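You operate a simulated robot arm through the tools that you are given. There is no shell and no other tool. Be economical: measure what you need, move in short steps, check, and stop when the job is done.

Carry out the task below with a simulated robot arm. There is one attempt and no reset: what you move stays moved.

Task
Press the more button three times.

It is judged by the outcome, as a careful person would: the job done as asked, and still so three seconds after it is handed in. It fails if anything else is knocked over, pushed out of place, dropped, spilled or broken.

Robot
A 7-joint arm with a two-finger parallel gripper on a trunk, on a base that drives. Base frame: it is fixed to the floor where the robot stands at the start and does not move with it; the origin is under the middle of the robot, x ahead of it, y to its left, z up. Readings come in cm, rad, newtons and seconds.
Its first joint turns from -2.007 to 2.007 rad. Places, roughly: more button [50, 0, 90]. Payload 3.91 kg.
Tool frame: the origin (TCP) lies between the finger pads and is the grasp point; the fingertips stand 3 cm ahead of it; z points along the fingers, y is the line along which they close. The gripper opens to 11 cm. The fingers are 2 cm wide and 1 cm thick; the gripper's body (4.8 by 11.2 cm) begins 5.5 cm behind the TCP.
Orientation is that of the tool frame in the base frame, as a unit quaternion [w, x, y, z]. With the fingers straight down and closing along the base's y, the tool's x points along the base's -x, its y along +y and its z along -z.

Tools
- The arm moves only by the tool apply_moves. Its argument "steps" is one flat list of numbers, 6 for each row, row after row: the shift along the base's x, y, z in cm, then the turn, a rotation vector about the base's x, y, z in rad. In form: [x, y, z, wx, wy, wz, x, y, z, wx, wy, wz, ...]. A call has 1 to 8 rows; each row is the pose to reach, as a shift and turn from the pose commanded when the call began. "grip" is the opening in per cent of the stroke, from 0 (shut) to 100 (fully open), set as the call begins (left out, the last holds). Rows are played at 5 a second. More than 5 cm and 0.15 rad between two rows, or a gripper value outside its range, and nothing of the call is played. A pose out of reach is approached as far as the arm can. The call stops where the force on the tool passes 40 N (or 10 N more than at its start, if that is more) or the arm is blocked; 0.2 s more then pass. The fingers move at their own pace (about 10.8 cm/s each) and stop on an object; they squeeze with about 33 N. The grip force told is the motor's: it shows also when the fingers shut on nothing. Time passes only in rows, and 0.2 s behind the last, so rows that repeat a pose let the fingers close. It gives the time, the measured TCP pose, the force on the tool (base axes), the opening and the grip force at its end, in the units of the frame above (readings bear some noise).
- Cameras (640 x 400 px; columns grow to the right, rows downward): "scene" is now at [1.58, 11.37, 161.49]; the picture's right is [-0.44, -0.90, 0.00], its down [-0.62, 0.30, -0.72] and it looks along [0.65, -0.32, -0.69] (base axes); focal length 296 px, centre (320, 200). "wrist" rides on the gripper at [7.2, 1.7, -10.3] in the tool frame; the picture's right is [-0.23, 0.97, 0.00], its down [-0.76, -0.18, -0.62] and it looks along [-0.61, -0.14, 0.78] (tool axes); focal length 222 px, centre (320, 200). There is no depth. A picture from a camera that has moved, and an enlarged one, comes with that camera's place and axes in the base frame and with its lens.
- grab_frame(camera): a new picture of that camera. The clock stands still meanwhile.
- raise_lower(by): slides the trunk up (or, below 0, down) by that many cm; the arm and the scene camera ride with it, the base frame stays. It gives what a move gives, with no picture.
- steer(legs): drives the robot by 1 to 6 legs, each [ahead, turn to the left] in cm and rad, along the robot's own axes; the way and the turn of a leg run together, so that a leg with both is an arc; at most 150 cm and 3.142 rad a leg. The arm and the cameras ride along, it lands a little off, and it stops where it bumps. It gives what a move gives.
- head_to(pan, tilt): turns the head with the scene camera to pan (to the left, within 2.705 rad either way) and tilt (down, from -0.506 to 1.204), counted from straight ahead of the robot. It gives what a move gives.
- enlarge(camera, box): a new picture of the part [left, top, right, bottom] of that camera's present view, enlarged. The clock stands still meanwhile.
- close_job(): hands the job in; it is judged then, once.

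Go step by step. Nothing tells you exact positions but the pictures and the camera data: compare them with the known pose of the tool, close in by small moves and look again before you grip or let go. The budget is 120 turns and 82 pictures, counting those below and the enlarged ones. Unless the task says otherwise, let go and move clear before handing in, and close with one line.

The tools are called as name(argument=value, ...) on one line, values as JSON. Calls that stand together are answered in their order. apply_moves: Moves the arm, as the interface text tells. Its arguments: {"type":"object","properties":{"steps":{"type":"array","items":{"type":"number"}},"grip":{"type":"number"}},"required":["steps"]} The other tools are called the same way: raise_lower (by) slides the trunk up or down; steer (legs) drives the base; head_to (pan, tilt) turns the head that bears the scene camera; grab_frame (camera) takes a picture; enlarge (camera, box) takes an enlarged picture of a part of a camera's view; close_job () hands the job in.

At the start:

```text
t: 0.0
tool_pos: [54.28, -2.58, 119.02]
ee_rot: [0.0, 0.004, 1.0, 0.0]
force: [-0.2, -0.4, 0.1]
grip_width: 11.0
gripper_force: 0.1
trunk travel left (down, up): [-72.5, 26.5]
robot x, y, heading: [-0.07, -0.01, -0.007]
head pan, tilt: [-0.454, 0.764]
```

scene: 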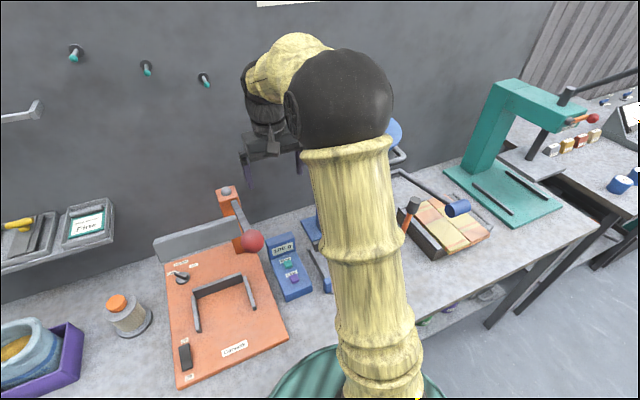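
wrist: 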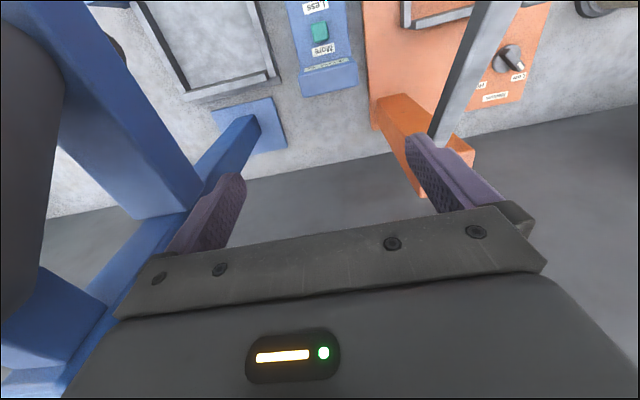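

I see a blue device with a display and two buttons, teal and purple; the wrist view suggests teal is labelled "More". I'll enlarge both views to confirm.

enlarge(camera="scene", box=[250, 220, 350, 310])

enlarge(camera="wrist", box=[260, 0, 400, 100])

```text
4.44 times, centred on (300, 265) of scene
camera zoom: at [1.58, 11.37, 161.49], right [-0.44, -0.9, 0.0], down [-0.62, 0.3, -0.72], along [0.65, -0.32, -0.69], focal length 1315 px, centre (409, -89)
```

zoom: 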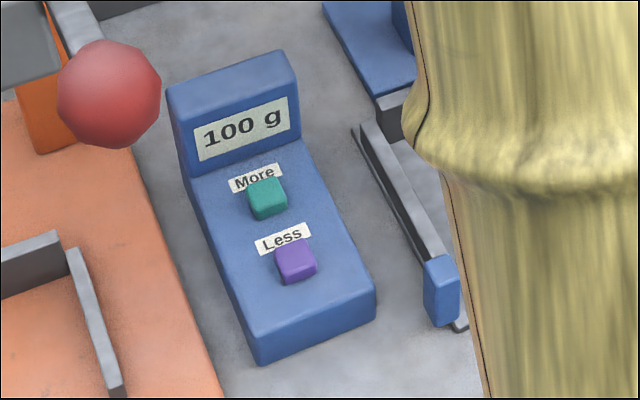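

```text
4.00 times, centred on (330, 50) of wrist
camera zoom: at [47.11, -0.87, 129.38], right [0.24, 0.97, 0.0], down [0.76, -0.18, 0.62], along [0.61, -0.15, -0.78], focal length 888 px, centre (280, 800)
```

zoom: 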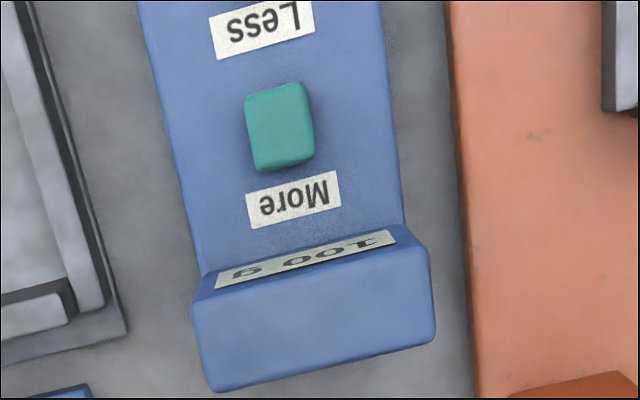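

Teal is "More", around (48, -1.2). The red knob of the neighbouring lever needs checking for clearance; I close the gripper and move above the button, staying high.

apply_moves(steps=[-3, 0.6, 0, 0, 0, 0, -6.2, 1.3, 0, 0, 0, 0, -6.2, 1.3, 0, 0, 0, 0, -6.2, 1.3, 0, 0, 0, 0], grip=0)

grab_frame(camera="wrist")

enlarge(camera="scene", box=[150, 120, 390, 320])

```text
t: 1.0
tool_pos: [48.1, -1.23, 119.02]
ee_rot: [0.0, 0.004, 1.0, 0.0]
force: [0.3, 0.3, -0.1]
grip_width: 0.0
gripper_force: 32.8
trunk travel left (down, up): [-72.5, 26.5]
robot x, y, heading: [0.21, 0.07, 0.002]
head pan, tilt: [-0.454, 0.764]
```

```text
77 pictures are left
camera wrist: at [40.83, 0.44, 129.3], right [0.24, 0.97, 0.0], down [0.76, -0.18, 0.62], along [0.61, -0.15, -0.78], focal length 222 px, centre (320, 200)
```

wrist: 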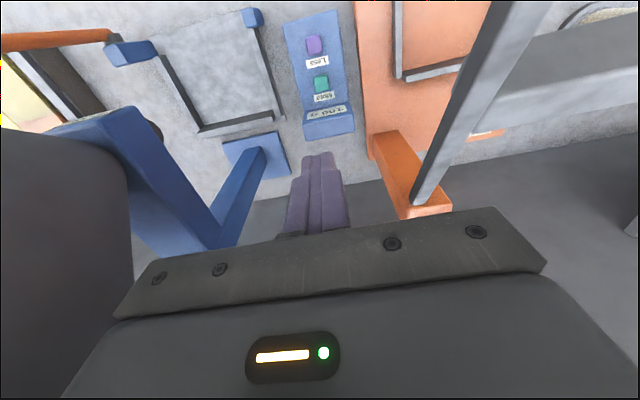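

```text
2.00 times, centred on (270, 220) of scene
camera zoom: at [1.55, 11.37, 161.49], right [-0.44, -0.9, 0.0], down [-0.62, 0.3, -0.72], along [0.65, -0.32, -0.69], focal length 592 px, centre (420, 160)
```

zoom: 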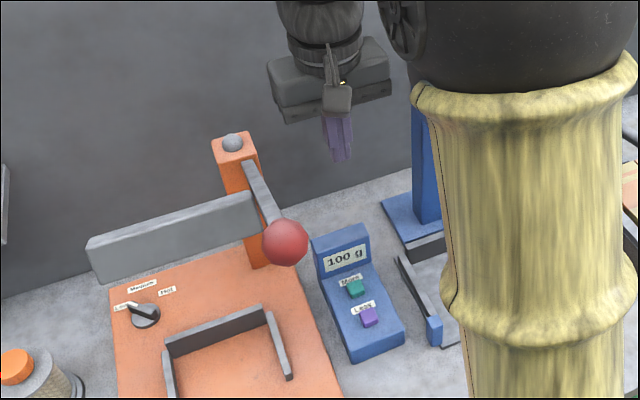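

The lever knob looks to be around y≈7 at a height near the gripper, so clearance matters. I raise the trunk for a parallax measurement of it and the button.

raise_lower(by=20)

grab_frame(camera="scene")

grab_frame(camera="wrist")

```text
t: 3.2
tool_pos: [48.04, -1.31, 138.93]
ee_rot: [0.0, 0.004, 1.0, 0.0]
force: [0.0, -0.1, 0.5]
grip_width: 0.01
gripper_force: 33.0
trunk travel left (down, up): [-92.5, 6.5]
robot x, y, heading: [-0.06, 0.46, -0.002]
head pan, tilt: [-0.454, 0.764]
```

```text
75 pictures are left
camera scene: at [1.59, 11.37, 181.49], right [-0.44, -0.9, 0.0], down [-0.62, 0.3, -0.72], along [0.65, -0.32, -0.69], focal length 296 px, centre (320, 200)
```

scene: 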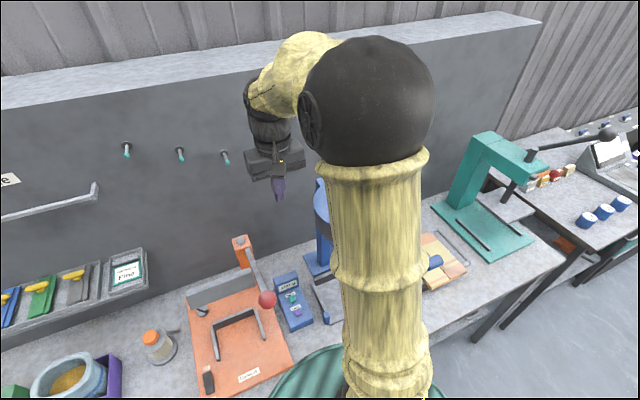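

```text
74 pictures are left
camera wrist: at [40.87, 0.44, 149.28], right [0.24, 0.97, 0.0], down [0.76, -0.18, 0.62], along [0.61, -0.15, -0.78], focal length 222 px, centre (320, 200)
```

wrist: 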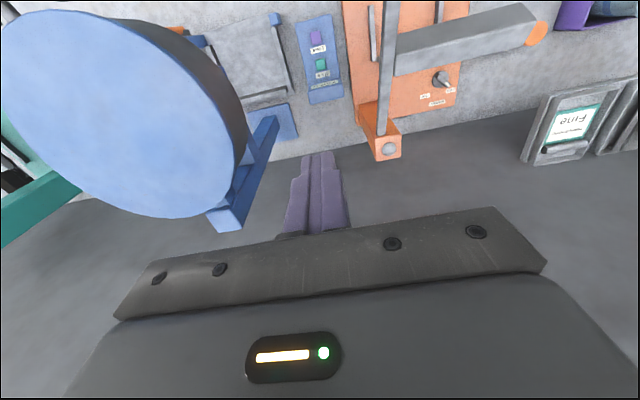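

The knob is at about (35.6, 7.6, 121), clear of the gripper's path. A tall blue disc stands to the right, with its edge near y≈-9 and z≈128. I'll keep the trunk high so the elbow stays above it, and lower with the arm only, checking along the way.

apply_moves(steps=[0, 0, -3, 0, 0, 0, 0, 0.1, -6, 0, 0, 0, 0, 0.1, -9, 0, 0, 0, 0, 0.1, -12, 0, 0, 0, 0, 0.1, -15, 0, 0, 0, 0, 0.1, -18, 0, 0, 0, 0, 0.1, -20, 0, 0, 0])

grab_frame(camera="scene")

grab_frame(camera="wrist")

```text
t: 4.8
tool_pos: [48.05, -1.32, 118.95]
ee_rot: [-0.001, 0.004, 1.0, 0.0]
force: [-0.4, -0.2, -0.5]
grip_width: 0.0
gripper_force: 32.8
trunk travel left (down, up): [-92.5, 6.5]
robot x, y, heading: [-0.22, -0.57, 0.002]
head pan, tilt: [-0.454, 0.764]
```

```text
73 pictures are left
camera scene: at [1.62, 11.35, 181.5], right [-0.44, -0.9, 0.0], down [-0.62, 0.3, -0.72], along [0.65, -0.32, -0.69], focal length 296 px, centre (320, 200)
```

scene: 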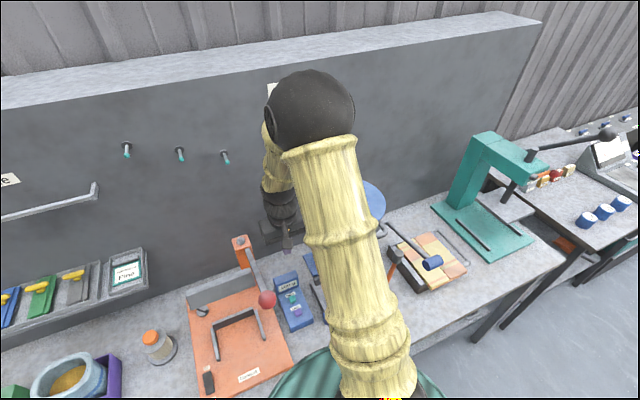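

```text
72 pictures are left
camera wrist: at [40.93, 0.43, 129.27], right [0.24, 0.97, 0.0], down [0.76, -0.18, 0.62], along [0.61, -0.15, -0.78], focal length 222 px, centre (320, 200)
```

wrist: 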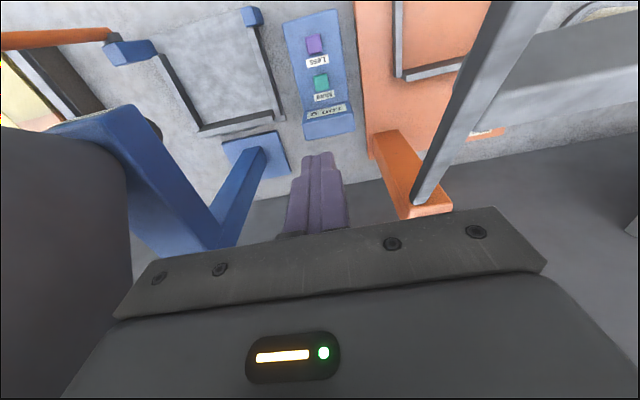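

All clear so far; the button sits around (48.3, -1.3). I continue down 12 cm and look again.

apply_moves(steps=[0, 0, -3, 0, 0, 0, 0, 0, -6, 0, 0, 0, 0, 0, -9, 0, 0, 0, 0, 0, -12, 0, 0, 0])

grab_frame(camera="scene")

grab_frame(camera="wrist")

```text
t: 5.8
tool_pos: [48.28, -1.28, 106.95]
ee_rot: [0.001, 0.004, 1.0, 0.001]
force: [0.1, -0.3, -0.3]
grip_width: 0.0
gripper_force: 33.4
trunk travel left (down, up): [-92.5, 6.5]
robot x, y, heading: [-0.25, 0.24, 0.002]
head pan, tilt: [-0.454, 0.764]
```

```text
71 pictures are left
camera scene: at [1.68, 11.38, 181.5], right [-0.44, -0.9, 0.0], down [-0.62, 0.3, -0.72], along [0.65, -0.32, -0.69], focal length 296 px, centre (320, 200)
```

scene: 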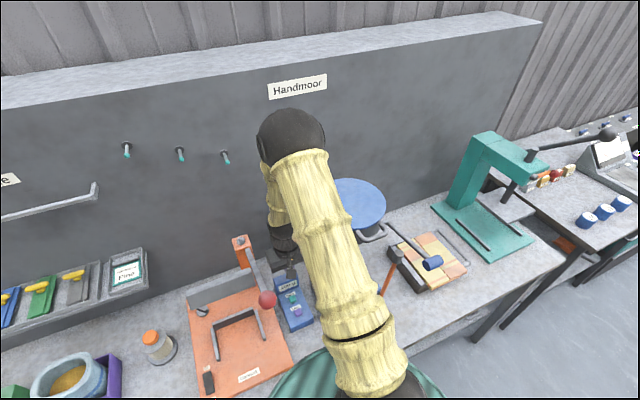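

```text
70 pictures are left
camera wrist: at [41.08, 0.35, 117.2], right [0.24, 0.97, 0.0], down [0.76, -0.18, 0.62], along [0.61, -0.15, -0.78], focal length 222 px, centre (320, 200)
```

wrist: 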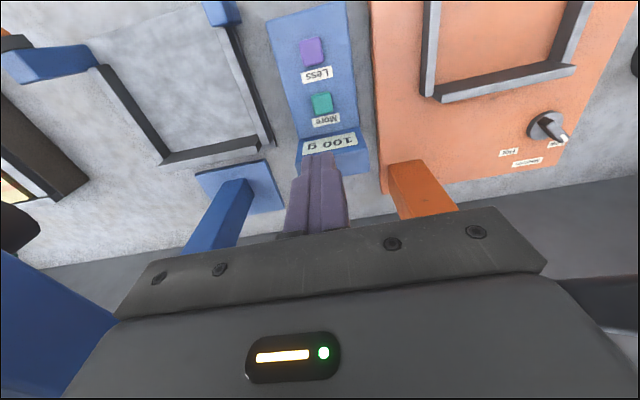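

Clearance is good. I go down another 5 cm for a close look at the button relative to the fingertips.

apply_moves(steps=[0, 0, -2.5, 0, 0, 0, 0, 0, -5, 0, 0, 0])

grab_frame(camera="wrist")

enlarge(camera="scene", box=[240, 240, 340, 330])

```text
t: 6.4
tool_pos: [48.12, -1.36, 101.84]
ee_rot: [0.001, 0.005, 1.0, 0.0]
force: [0.2, 0.0, 0.9]
grip_width: 0.03
gripper_force: 33.2
trunk travel left (down, up): [-92.5, 6.5]
robot x, y, heading: [-0.18, 0.31, 0.0]
head pan, tilt: [-0.454, 0.764]
```

```text
69 pictures are left
camera wrist: at [40.91, 0.34, 112.06], right [0.24, 0.97, 0.0], down [0.76, -0.18, 0.62], along [0.61, -0.15, -0.78], focal length 222 px, centre (320, 200)
```

wrist: 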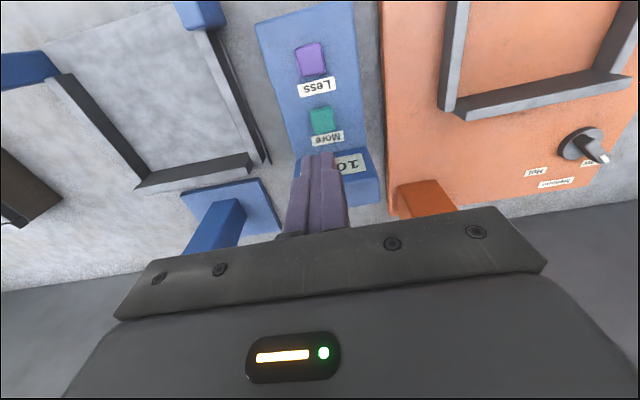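

```text
4.44 times, centred on (290, 285) of scene
camera zoom: at [1.6, 11.4, 181.5], right [-0.44, -0.9, 0.0], down [-0.62, 0.3, -0.72], along [0.65, -0.32, -0.69], focal length 1315 px, centre (453, -178)
```

zoom: 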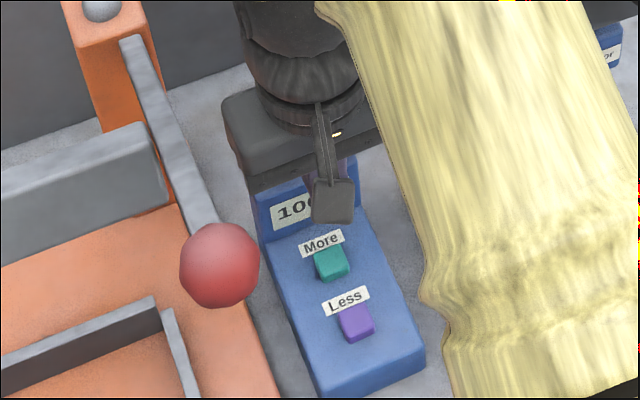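

Fingertip calibration puts the button's top near (46.5, -1.3, ~94), a bit nearer the robot than the tips. I shift -1.6 in x, drop slightly and check.

apply_moves(steps=[-1.6, 0, 0, 0, 0, 0, -1.6, 0, -1.5, 0, 0, 0, -1.6, 0, -2.5, 0, 0, 0])

enlarge(camera="wrist", box=[220, 60, 420, 220])

enlarge(camera="scene", box=[265, 260, 325, 320])

```text
t: 7.2
tool_pos: [46.4, -1.27, 99.64]
ee_rot: [0.0, 0.004, 1.0, 0.0]
force: [-0.3, -0.1, 0.0]
grip_width: 0.0
gripper_force: 32.9
trunk travel left (down, up): [-92.5, 6.5]
robot x, y, heading: [-0.04, -0.49, 0.005]
head pan, tilt: [-0.454, 0.764]
```

```text
2.50 times, centred on (320, 140) of wrist
camera zoom: at [39.21, 0.47, 109.79], right [0.24, 0.97, 0.0], down [0.76, -0.18, 0.62], along [0.61, -0.15, -0.78], focal length 555 px, centre (320, 350)
```

zoom: 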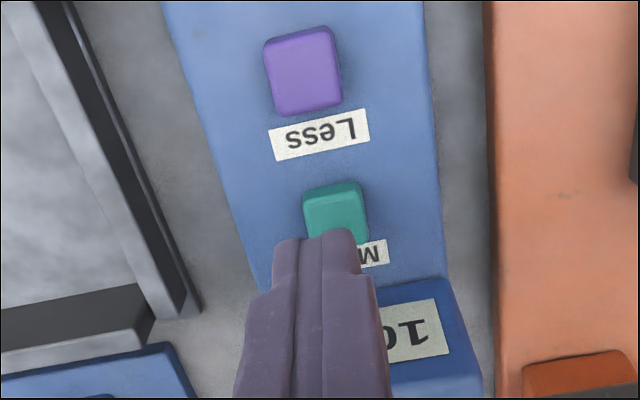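

```text
6.67 times, centred on (295, 290) of scene
camera zoom: at [1.55, 11.39, 181.49], right [-0.44, -0.9, 0.0], down [-0.62, 0.3, -0.72], along [0.65, -0.32, -0.69], focal length 1972 px, centre (487, -400)
```

zoom: 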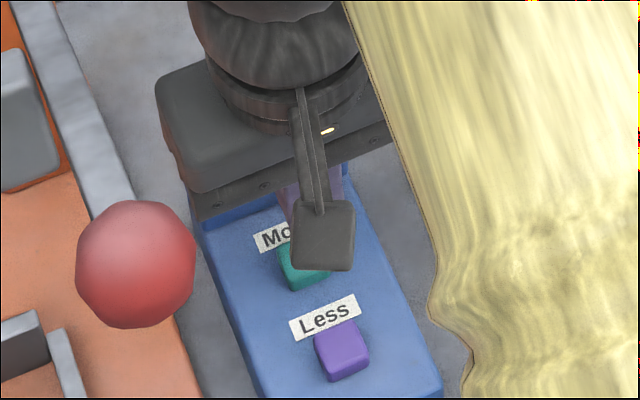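

Fingertips are slightly off: the button is about 0.6 cm nearer and 0.4 cm to the left. I correct and drop another 1 cm.

apply_moves(steps=[-0.6, 0.4, 0, 0, 0, 0, -0.6, 0.4, -1, 0, 0, 0])

enlarge(camera="wrist", box=[270, 100, 370, 180])

```text
t: 7.8
tool_pos: [45.88, -0.96, 98.53]
ee_rot: [0.001, 0.004, 1.0, 0.0]
force: [0.9, -0.3, 0.0]
grip_width: 0.03
gripper_force: 32.7
trunk travel left (down, up): [-92.5, 6.5]
robot x, y, heading: [0.74, -0.26, 0.003]
head pan, tilt: [-0.454, 0.764]
```

```text
5.00 times, centred on (320, 140) of wrist
camera zoom: at [38.75, 0.72, 108.8], right [0.24, 0.97, 0.0], down [0.76, -0.18, 0.62], along [0.61, -0.15, -0.78], focal length 1111 px, centre (320, 500)
```

zoom: 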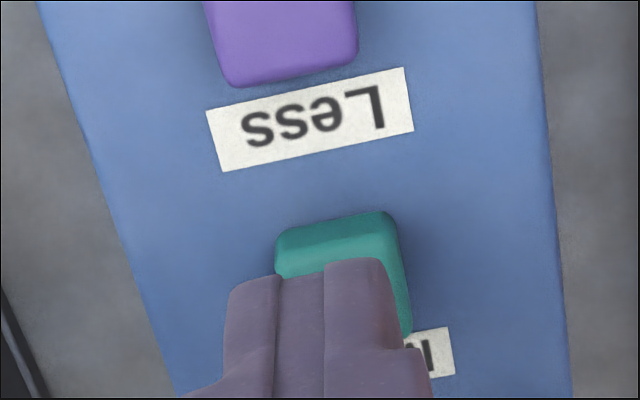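

Nearly aligned; as I lower, the button moves under the tips. I shift 0.35 cm left and lower 1 cm, watching the force.

apply_moves(steps=[0, 0.35, 0, 0, 0, 0, 0, 0.35, -0.5, 0, 0, 0, 0, 0.35, -1.0, 0, 0, 0])

enlarge(camera="wrist", box=[270, 100, 370, 180])

enlarge(camera="scene", box=[265, 260, 325, 320])

```text
t: 8.6
tool_pos: [45.76, -0.54, 97.39]
ee_rot: [0.0, 0.004, 1.0, 0.0]
force: [0.5, -0.1, 0.2]
grip_width: 0.0
gripper_force: 33.2
trunk travel left (down, up): [-92.5, 6.5]
robot x, y, heading: [0.25, -0.23, -0.002]
head pan, tilt: [-0.454, 0.764]
```

```text
5.00 times, centred on (320, 140) of wrist
camera zoom: at [38.57, 1.12, 107.74], right [0.24, 0.97, 0.0], down [0.76, -0.18, 0.62], along [0.61, -0.15, -0.78], focal length 1111 px, centre (320, 500)
```

zoom: 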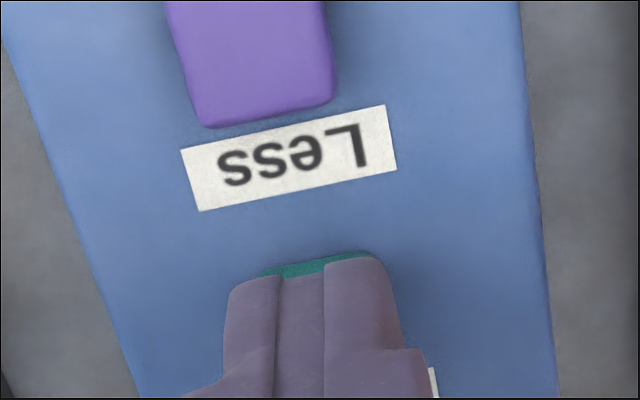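

```text
6.67 times, centred on (295, 290) of scene
camera zoom: at [1.62, 11.38, 181.49], right [-0.44, -0.9, 0.0], down [-0.62, 0.3, -0.72], along [0.65, -0.32, -0.69], focal length 1972 px, centre (487, -400)
```

zoom: 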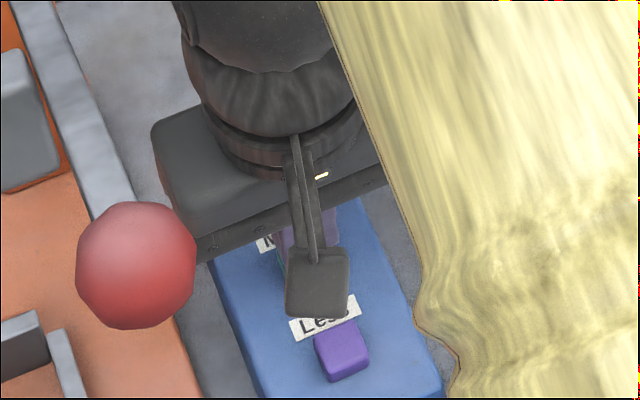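

The tips cover the button without contact yet. I press down in fine steps.

apply_moves(steps=[0, 0, -0.2, 0, 0, 0, 0, 0, -0.4, 0, 0, 0, 0, 0, -0.6, 0, 0, 0])

enlarge(camera="wrist", box=[270, 100, 370, 180])

```text
t: 9.4
tool_pos: [45.96, -0.54, 96.95]
ee_rot: [0.0, 0.005, 1.0, 0.0]
force: [0.2, 0.4, -0.5]
grip_width: 0.02
gripper_force: 32.7
trunk travel left (down, up): [-92.5, 6.5]
robot x, y, heading: [-0.14, 0.16, -0.002]
head pan, tilt: [-0.454, 0.764]
```

```text
5.00 times, centred on (320, 140) of wrist
camera zoom: at [38.65, 1.14, 107.22], right [0.24, 0.97, 0.0], down [0.76, -0.18, 0.62], along [0.61, -0.15, -0.78], focal length 1111 px, centre (320, 500)
```

zoom: 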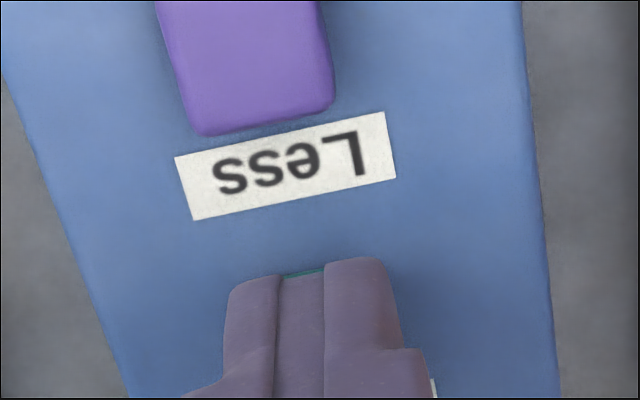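

Still no contact force. Continuing down.

apply_moves(steps=[0, 0, -0.2, 0, 0, 0, 0, 0, -0.4, 0, 0, 0, 0, 0, -0.6, 0, 0, 0])

enlarge(camera="wrist", box=[270, 100, 370, 180])

```text
t: 10.2
tool_pos: [45.7, -0.52, 96.44]
ee_rot: [-0.001, 0.004, 1.0, 0.0]
force: [0.9, -0.1, -0.5]
grip_width: 0.0
gripper_force: 33.0
trunk travel left (down, up): [-92.5, 6.5]
robot x, y, heading: [-0.21, -0.04, 0.004]
head pan, tilt: [-0.454, 0.764]
```

```text
5.00 times, centred on (320, 140) of wrist
camera zoom: at [38.66, 1.15, 106.65], right [0.24, 0.97, 0.0], down [0.76, -0.18, 0.62], along [0.61, -0.15, -0.78], focal length 1111 px, centre (320, 500)
```

zoom: 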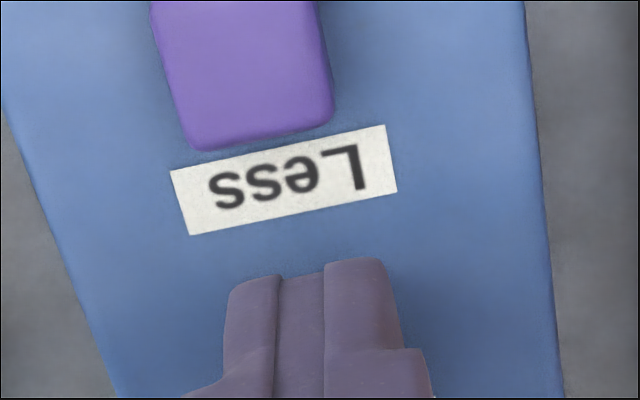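

Not touching yet; I keep lowering with a slight forward correction.

apply_moves(steps=[0.1, 0, -0.2, 0, 0, 0, 0.2, 0, -0.4, 0, 0, 0, 0.3, 0, -0.6, 0, 0, 0])

enlarge(camera="wrist", box=[240, 80, 400, 208])

```text
t: 11.0
tool_pos: [46.2, -0.61, 95.8]
ee_rot: [0.0, 0.004, 1.0, 0.0]
force: [-0.4, 0.0, -0.7]
grip_width: 0.01
gripper_force: 32.2
trunk travel left (down, up): [-92.5, 6.5]
robot x, y, heading: [0.04, -0.14, 0.004]
head pan, tilt: [-0.454, 0.764]
```

```text
3.12 times, centred on (320, 144) of wrist
camera zoom: at [38.99, 1.18, 106.07], right [0.24, 0.97, 0.0], down [0.76, -0.18, 0.62], along [0.61, -0.15, -0.78], focal length 694 px, centre (320, 375)
```

zoom: 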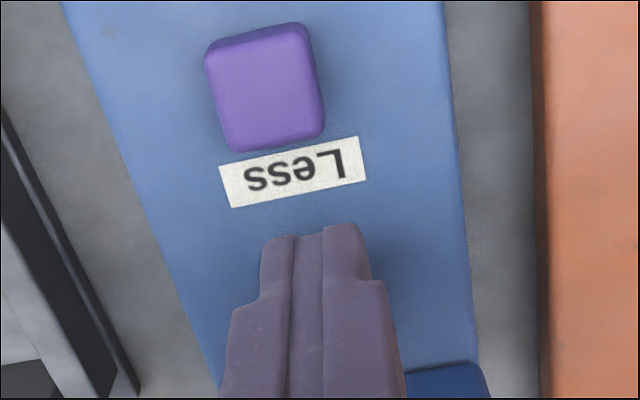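

No contact at tip z≈92.8, so the button is lower than I assumed (the label scaling suggests z≈90). I lift 1.5 cm and sidestep so I can see the button beside the fingertips.

apply_moves(steps=[0, 0, 1.5, 0, 0, 0, 1, 2.2, 1.5, 0, 0, 0])

enlarge(camera="wrist", box=[220, 80, 380, 208])

enlarge(camera="scene", box=[265, 260, 325, 320])

```text
t: 11.6
tool_pos: [47.43, 1.96, 97.17]
ee_rot: [0.0, 0.005, 1.0, 0.0]
force: [-0.2, -0.1, -0.8]
grip_width: 0.0
gripper_force: 32.5
trunk travel left (down, up): [-92.5, 6.5]
robot x, y, heading: [-0.27, 0.01, 0.003]
head pan, tilt: [-0.454, 0.764]
```

```text
3.12 times, centred on (300, 144) of wrist
camera zoom: at [40.19, 3.67, 107.52], right [0.24, 0.97, 0.0], down [0.76, -0.18, 0.62], along [0.6, -0.15, -0.78], focal length 694 px, centre (382, 375)
```

zoom: 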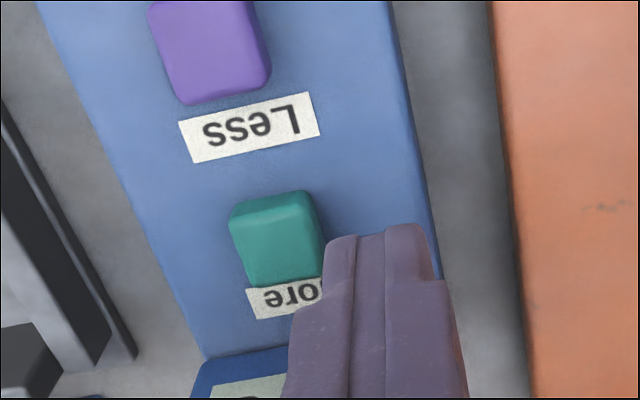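

```text
6.67 times, centred on (295, 290) of scene
camera zoom: at [1.69, 11.58, 181.47], right [-0.44, -0.9, 0.0], down [-0.62, 0.3, -0.72], along [0.65, -0.32, -0.69], focal length 1972 px, centre (487, -400)
```

zoom: 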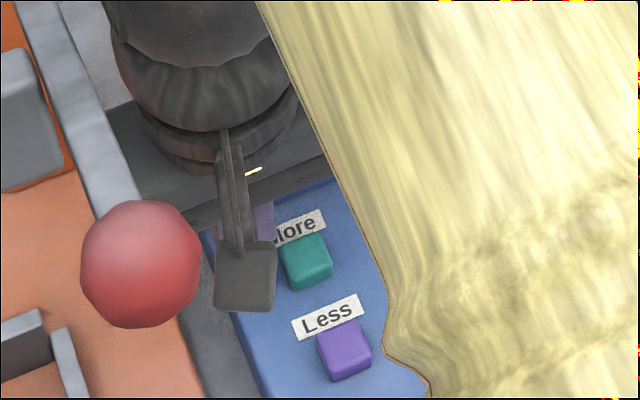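

Now the button is visible: centre about (47.6, -1.1), top near z≈90–91. I move over it and descend.

apply_moves(steps=[0.2, -3.1, 0, 0, 0, 0, 0.2, -3.1, -1, 0, 0, 0, 0.2, -3.1, -1.5, 0, 0, 0, 0.2, -3.1, -2, 0, 0, 0])

enlarge(camera="wrist", box=[240, 80, 400, 208])

```text
t: 12.6
tool_pos: [47.4, -1.14, 95.25]
ee_rot: [0.0, 0.004, 1.0, 0.0]
force: [0.0, -0.1, 1.0]
grip_width: 0.0
gripper_force: 32.4
trunk travel left (down, up): [-92.5, 6.5]
robot x, y, heading: [-0.01, 0.14, -0.001]
head pan, tilt: [-0.454, 0.764]
```

```text
3.12 times, centred on (320, 144) of wrist
camera zoom: at [40.29, 0.48, 105.52], right [0.24, 0.97, 0.0], down [0.76, -0.18, 0.62], along [0.61, -0.15, -0.78], focal length 694 px, centre (320, 375)
```

zoom: 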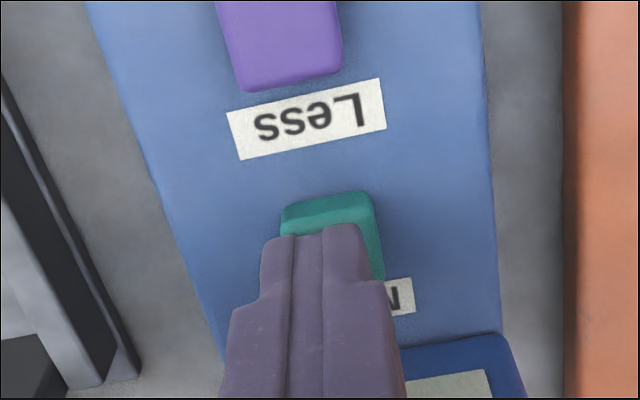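

Well placed now; a 0.25 cm left shift, then down in fine steps until contact.

apply_moves(steps=[0, 0.25, 0, 0, 0, 0, 0, 0.25, -0.3, 0, 0, 0, 0, 0.25, -0.6, 0, 0, 0, 0, 0.25, -0.8, 0, 0, 0, 0, 0.25, -1.0, 0, 0, 0])

enlarge(camera="wrist", box=[240, 80, 400, 208])

```text
t: 13.8
tool_pos: [47.45, -1.15, 94.34]
ee_rot: [0.0, 0.004, 1.0, 0.0]
force: [0.3, 1.5, 0.9]
grip_width: 0.0
gripper_force: 33.1
trunk travel left (down, up): [-92.5, 6.5]
robot x, y, heading: [0.16, 0.05, 0.003]
head pan, tilt: [-0.454, 0.764]
```

```text
3.12 times, centred on (320, 144) of wrist
camera zoom: at [40.18, 0.58, 104.58], right [0.24, 0.97, 0.0], down [0.76, -0.18, 0.62], along [0.61, -0.15, -0.78], focal length 694 px, centre (320, 375)
```

zoom: 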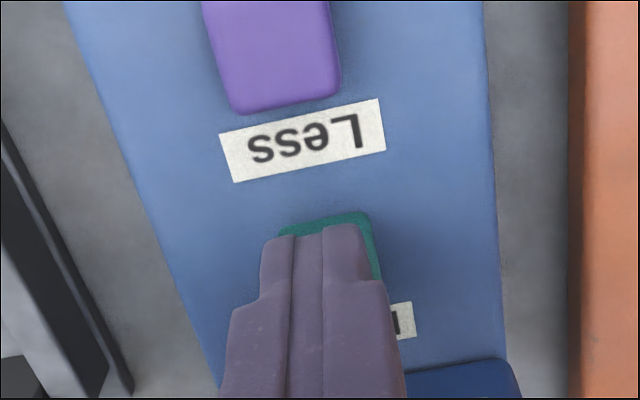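

Still free at tip z≈91.3. Continue in fine steps.

apply_moves(steps=[0, 0.1, -0.15, 0, 0, 0, 0, 0.1, -0.3, 0, 0, 0, 0, 0.1, -0.45, 0, 0, 0, 0, 0.1, -0.6, 0, 0, 0])

enlarge(camera="wrist", box=[240, 80, 400, 208])

```text
t: 14.8
tool_pos: [47.36, -0.99, 93.65]
ee_rot: [0.0, 0.004, 1.0, -0.001]
force: [0.9, -0.4, 2.5]
grip_width: 0.0
gripper_force: 32.7
trunk travel left (down, up): [-92.5, 6.5]
robot x, y, heading: [-0.17, -0.32, -0.005]
head pan, tilt: [-0.454, 0.764]
```

```text
3.12 times, centred on (320, 144) of wrist
camera zoom: at [40.16, 0.7, 103.91], right [0.24, 0.97, 0.0], down [0.76, -0.18, 0.62], along [0.61, -0.15, -0.78], focal length 694 px, centre (320, 375)
```

zoom: 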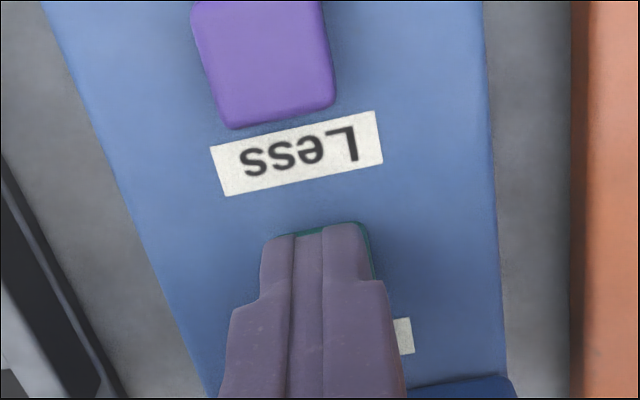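

Slight upward force (2.5 N): contact is beginning. A little more.

apply_moves(steps=[0, 0, -0.1, 0, 0, 0, 0, 0, -0.2, 0, 0, 0])

enlarge(camera="scene", box=[265, 260, 325, 320])

```text
t: 15.4
tool_pos: [47.4, -1.01, 93.62]
ee_rot: [0.001, 0.004, 1.0, 0.0]
force: [0.7, 0.7, 5.4]
grip_width: 0.01
gripper_force: 32.6
trunk travel left (down, up): [-92.5, 6.5]
robot x, y, heading: [0.05, -0.15, 0.006]
head pan, tilt: [-0.454, 0.764]
```

```text
6.67 times, centred on (295, 290) of scene
camera zoom: at [1.56, 11.38, 181.5], right [-0.44, -0.9, 0.0], down [-0.62, 0.3, -0.72], along [0.65, -0.32, -0.69], focal length 1972 px, centre (487, -400)
```

zoom: 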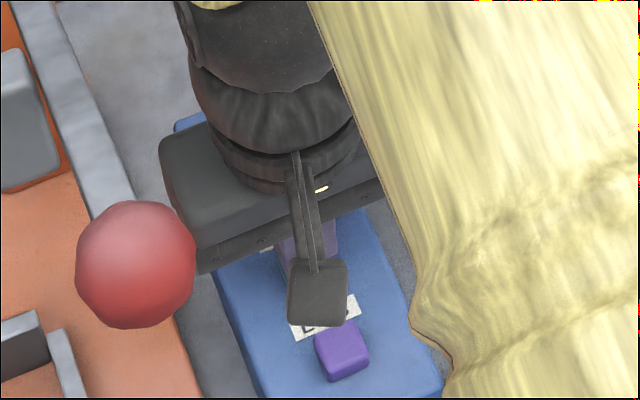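

Contact confirmed with the force rising like a spring. I push slightly deeper to complete the stroke.

apply_moves(steps=[0, 0, -0.1, 0, 0, 0, 0, 0, -0.2, 0, 0, 0, 0, 0, -0.3, 0, 0, 0])

```text
t: 16.2
tool_pos: [47.34, -0.97, 93.25]
ee_rot: [0.002, 0.004, 1.0, 0.0]
force: [4.4, 2.2, 19.0]
grip_width: 0.0
gripper_force: 32.6
trunk travel left (down, up): [-92.5, 6.5]
robot x, y, heading: [0.06, -0.06, -0.0]
head pan, tilt: [-0.454, 0.764]
```

19 N suggests the button is bottomed. I lift and read the display.

apply_moves(steps=[0, 0, 0.6, 0, 0, 0, 0, 0, 1.5, 0, 0, 0, 0, 0, 4, 0, 0, 0, 0, 0, 7, 0, 0, 0])

enlarge(camera="wrist", box=[240, 80, 400, 208])

enlarge(camera="scene", box=[265, 260, 325, 320])

```text
t: 17.2
tool_pos: [47.36, -0.96, 100.27]
ee_rot: [0.001, 0.005, 1.0, 0.001]
force: [0.6, -0.3, 0.0]
grip_width: 0.0
gripper_force: 33.0
trunk travel left (down, up): [-92.5, 6.5]
robot x, y, heading: [-0.09, -0.02, -0.003]
head pan, tilt: [-0.454, 0.764]
```

```text
3.12 times, centred on (320, 144) of wrist
camera zoom: at [40.18, 0.82, 110.41], right [0.24, 0.97, 0.0], down [0.76, -0.18, 0.62], along [0.61, -0.15, -0.78], focal length 694 px, centre (320, 375)
```

zoom: 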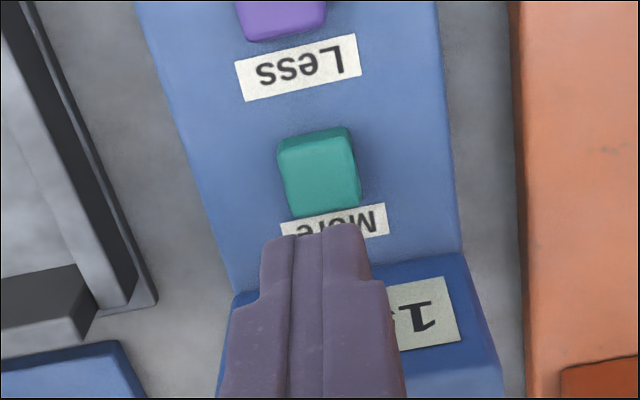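

```text
6.67 times, centred on (295, 290) of scene
camera zoom: at [1.48, 11.38, 181.49], right [-0.44, -0.9, 0.0], down [-0.62, 0.3, -0.72], along [0.65, -0.32, -0.69], focal length 1972 px, centre (487, -400)
```

zoom: 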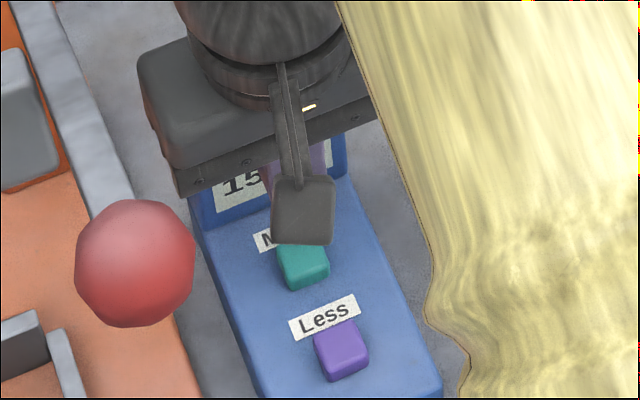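

The display now begins "15" (150 g), so the first press counted once. I repeat the same stroke for the second press.

apply_moves(steps=[0, 0, -3, 0, 0, 0, 0, 0, -5.5, 0, 0, 0, 0, 0, -6.2, 0, 0, 0, 0, 0, -6.6, 0, 0, 0, 0, 0, -6.8, 0, 0, 0, 0, 0, -7, 0, 0, 0])

apply_moves(steps=[0, 0, 0.6, 0, 0, 0, 0, 0, 1.5, 0, 0, 0, 0, 0, 4, 0, 0, 0, 0, 0, 7, 0, 0, 0])

enlarge(camera="scene", box=[265, 260, 325, 320])

```text
t: 18.6
tool_pos: [47.41, -1.11, 93.19]
ee_rot: [0.002, 0.004, 1.0, -0.001]
force: [-1.0, -2.9, 19.3]
grip_width: 0.0
gripper_force: 33.0
trunk travel left (down, up): [-92.5, 6.5]
robot x, y, heading: [0.07, 0.1, -0.002]
head pan, tilt: [-0.454, 0.764]
```

```text
t: 19.6
tool_pos: [47.32, -1.11, 100.06]
ee_rot: [0.0, 0.005, 1.0, 0.0]
force: [-0.8, 0.5, 0.1]
grip_width: 0.0
gripper_force: 33.4
trunk travel left (down, up): [-92.5, 6.5]
robot x, y, heading: [-0.48, -0.01, -0.001]
head pan, tilt: [-0.454, 0.764]
```

```text
6.67 times, centred on (295, 290) of scene
camera zoom: at [1.48, 11.37, 181.49], right [-0.44, -0.9, 0.0], down [-0.62, 0.3, -0.72], along [0.65, -0.32, -0.69], focal length 1972 px, centre (487, -400)
```

zoom: 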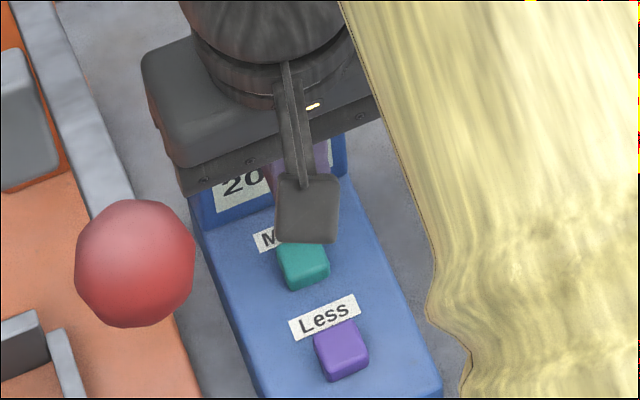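

The display now begins "20" (200 g): two presses counted. Third and last press, same stroke.

apply_moves(steps=[0, 0, -3, 0, 0, 0, 0, 0, -5.5, 0, 0, 0, 0, 0, -6.2, 0, 0, 0, 0, 0, -6.6, 0, 0, 0, 0, 0, -6.8, 0, 0, 0, 0, 0, -7, 0, 0, 0])

apply_moves(steps=[0, 0, 0.6, 0, 0, 0, 0, 0, 1.5, 0, 0, 0, 0, 0, 4, 0, 0, 0, 0, 0, 7, 0, 0, 0, 0, 0, 10, 0, 0, 0, 0, 0, 13, 0, 0, 0])

enlarge(camera="scene", box=[265, 260, 325, 320])

grab_frame(camera="wrist")

```text
t: 21.0
tool_pos: [47.38, -1.13, 93.21]
ee_rot: [0.002, 0.004, 1.0, 0.0]
force: [0.8, -3.4, 21.7]
grip_width: 0.01
gripper_force: 32.6
trunk travel left (down, up): [-92.5, 6.5]
robot x, y, heading: [0.47, -0.23, 0.002]
head pan, tilt: [-0.454, 0.764]
```

```text
t: 22.4
tool_pos: [47.08, -0.92, 106.2]
ee_rot: [-0.001, 0.004, 1.0, -0.001]
force: [-0.1, -0.1, 0.2]
grip_width: 0.0
gripper_force: 33.3
trunk travel left (down, up): [-92.5, 6.5]
robot x, y, heading: [0.25, -0.07, 0.001]
head pan, tilt: [-0.454, 0.764]
```

```text
6.67 times, centred on (295, 290) of scene
camera zoom: at [1.46, 11.4, 181.49], right [-0.44, -0.9, 0.0], down [-0.62, 0.3, -0.72], along [0.65, -0.32, -0.69], focal length 1972 px, centre (487, -400)
```

zoom: 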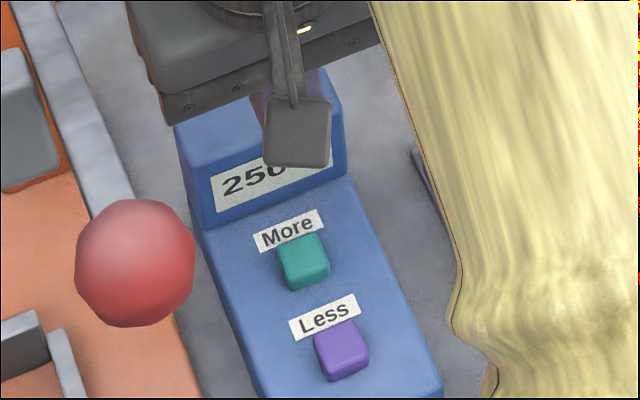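

```text
49 pictures are left
camera wrist: at [39.89, 0.76, 116.44], right [0.24, 0.97, 0.0], down [0.76, -0.18, 0.62], along [0.61, -0.15, -0.78], focal length 222 px, centre (320, 200)
```

wrist: 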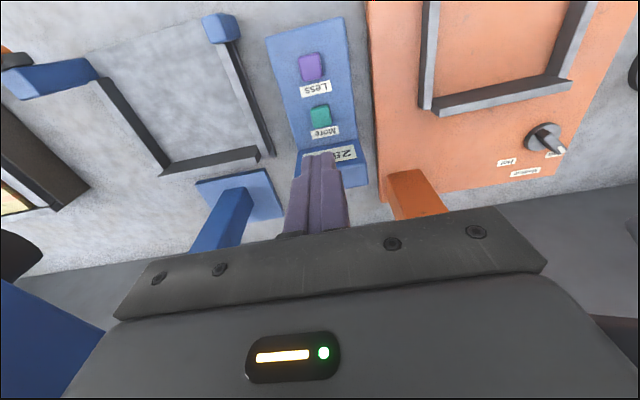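

The display reads 250 g, which means three presses, and the arm is clear with nothing disturbed. Handing in.

close_job()

```text
The job is handed in.
```

I pressed the More button three times: the display went from 100 g to 250 g, 50 g per press. The arm is clear of the device, and I saw nothing else moved.
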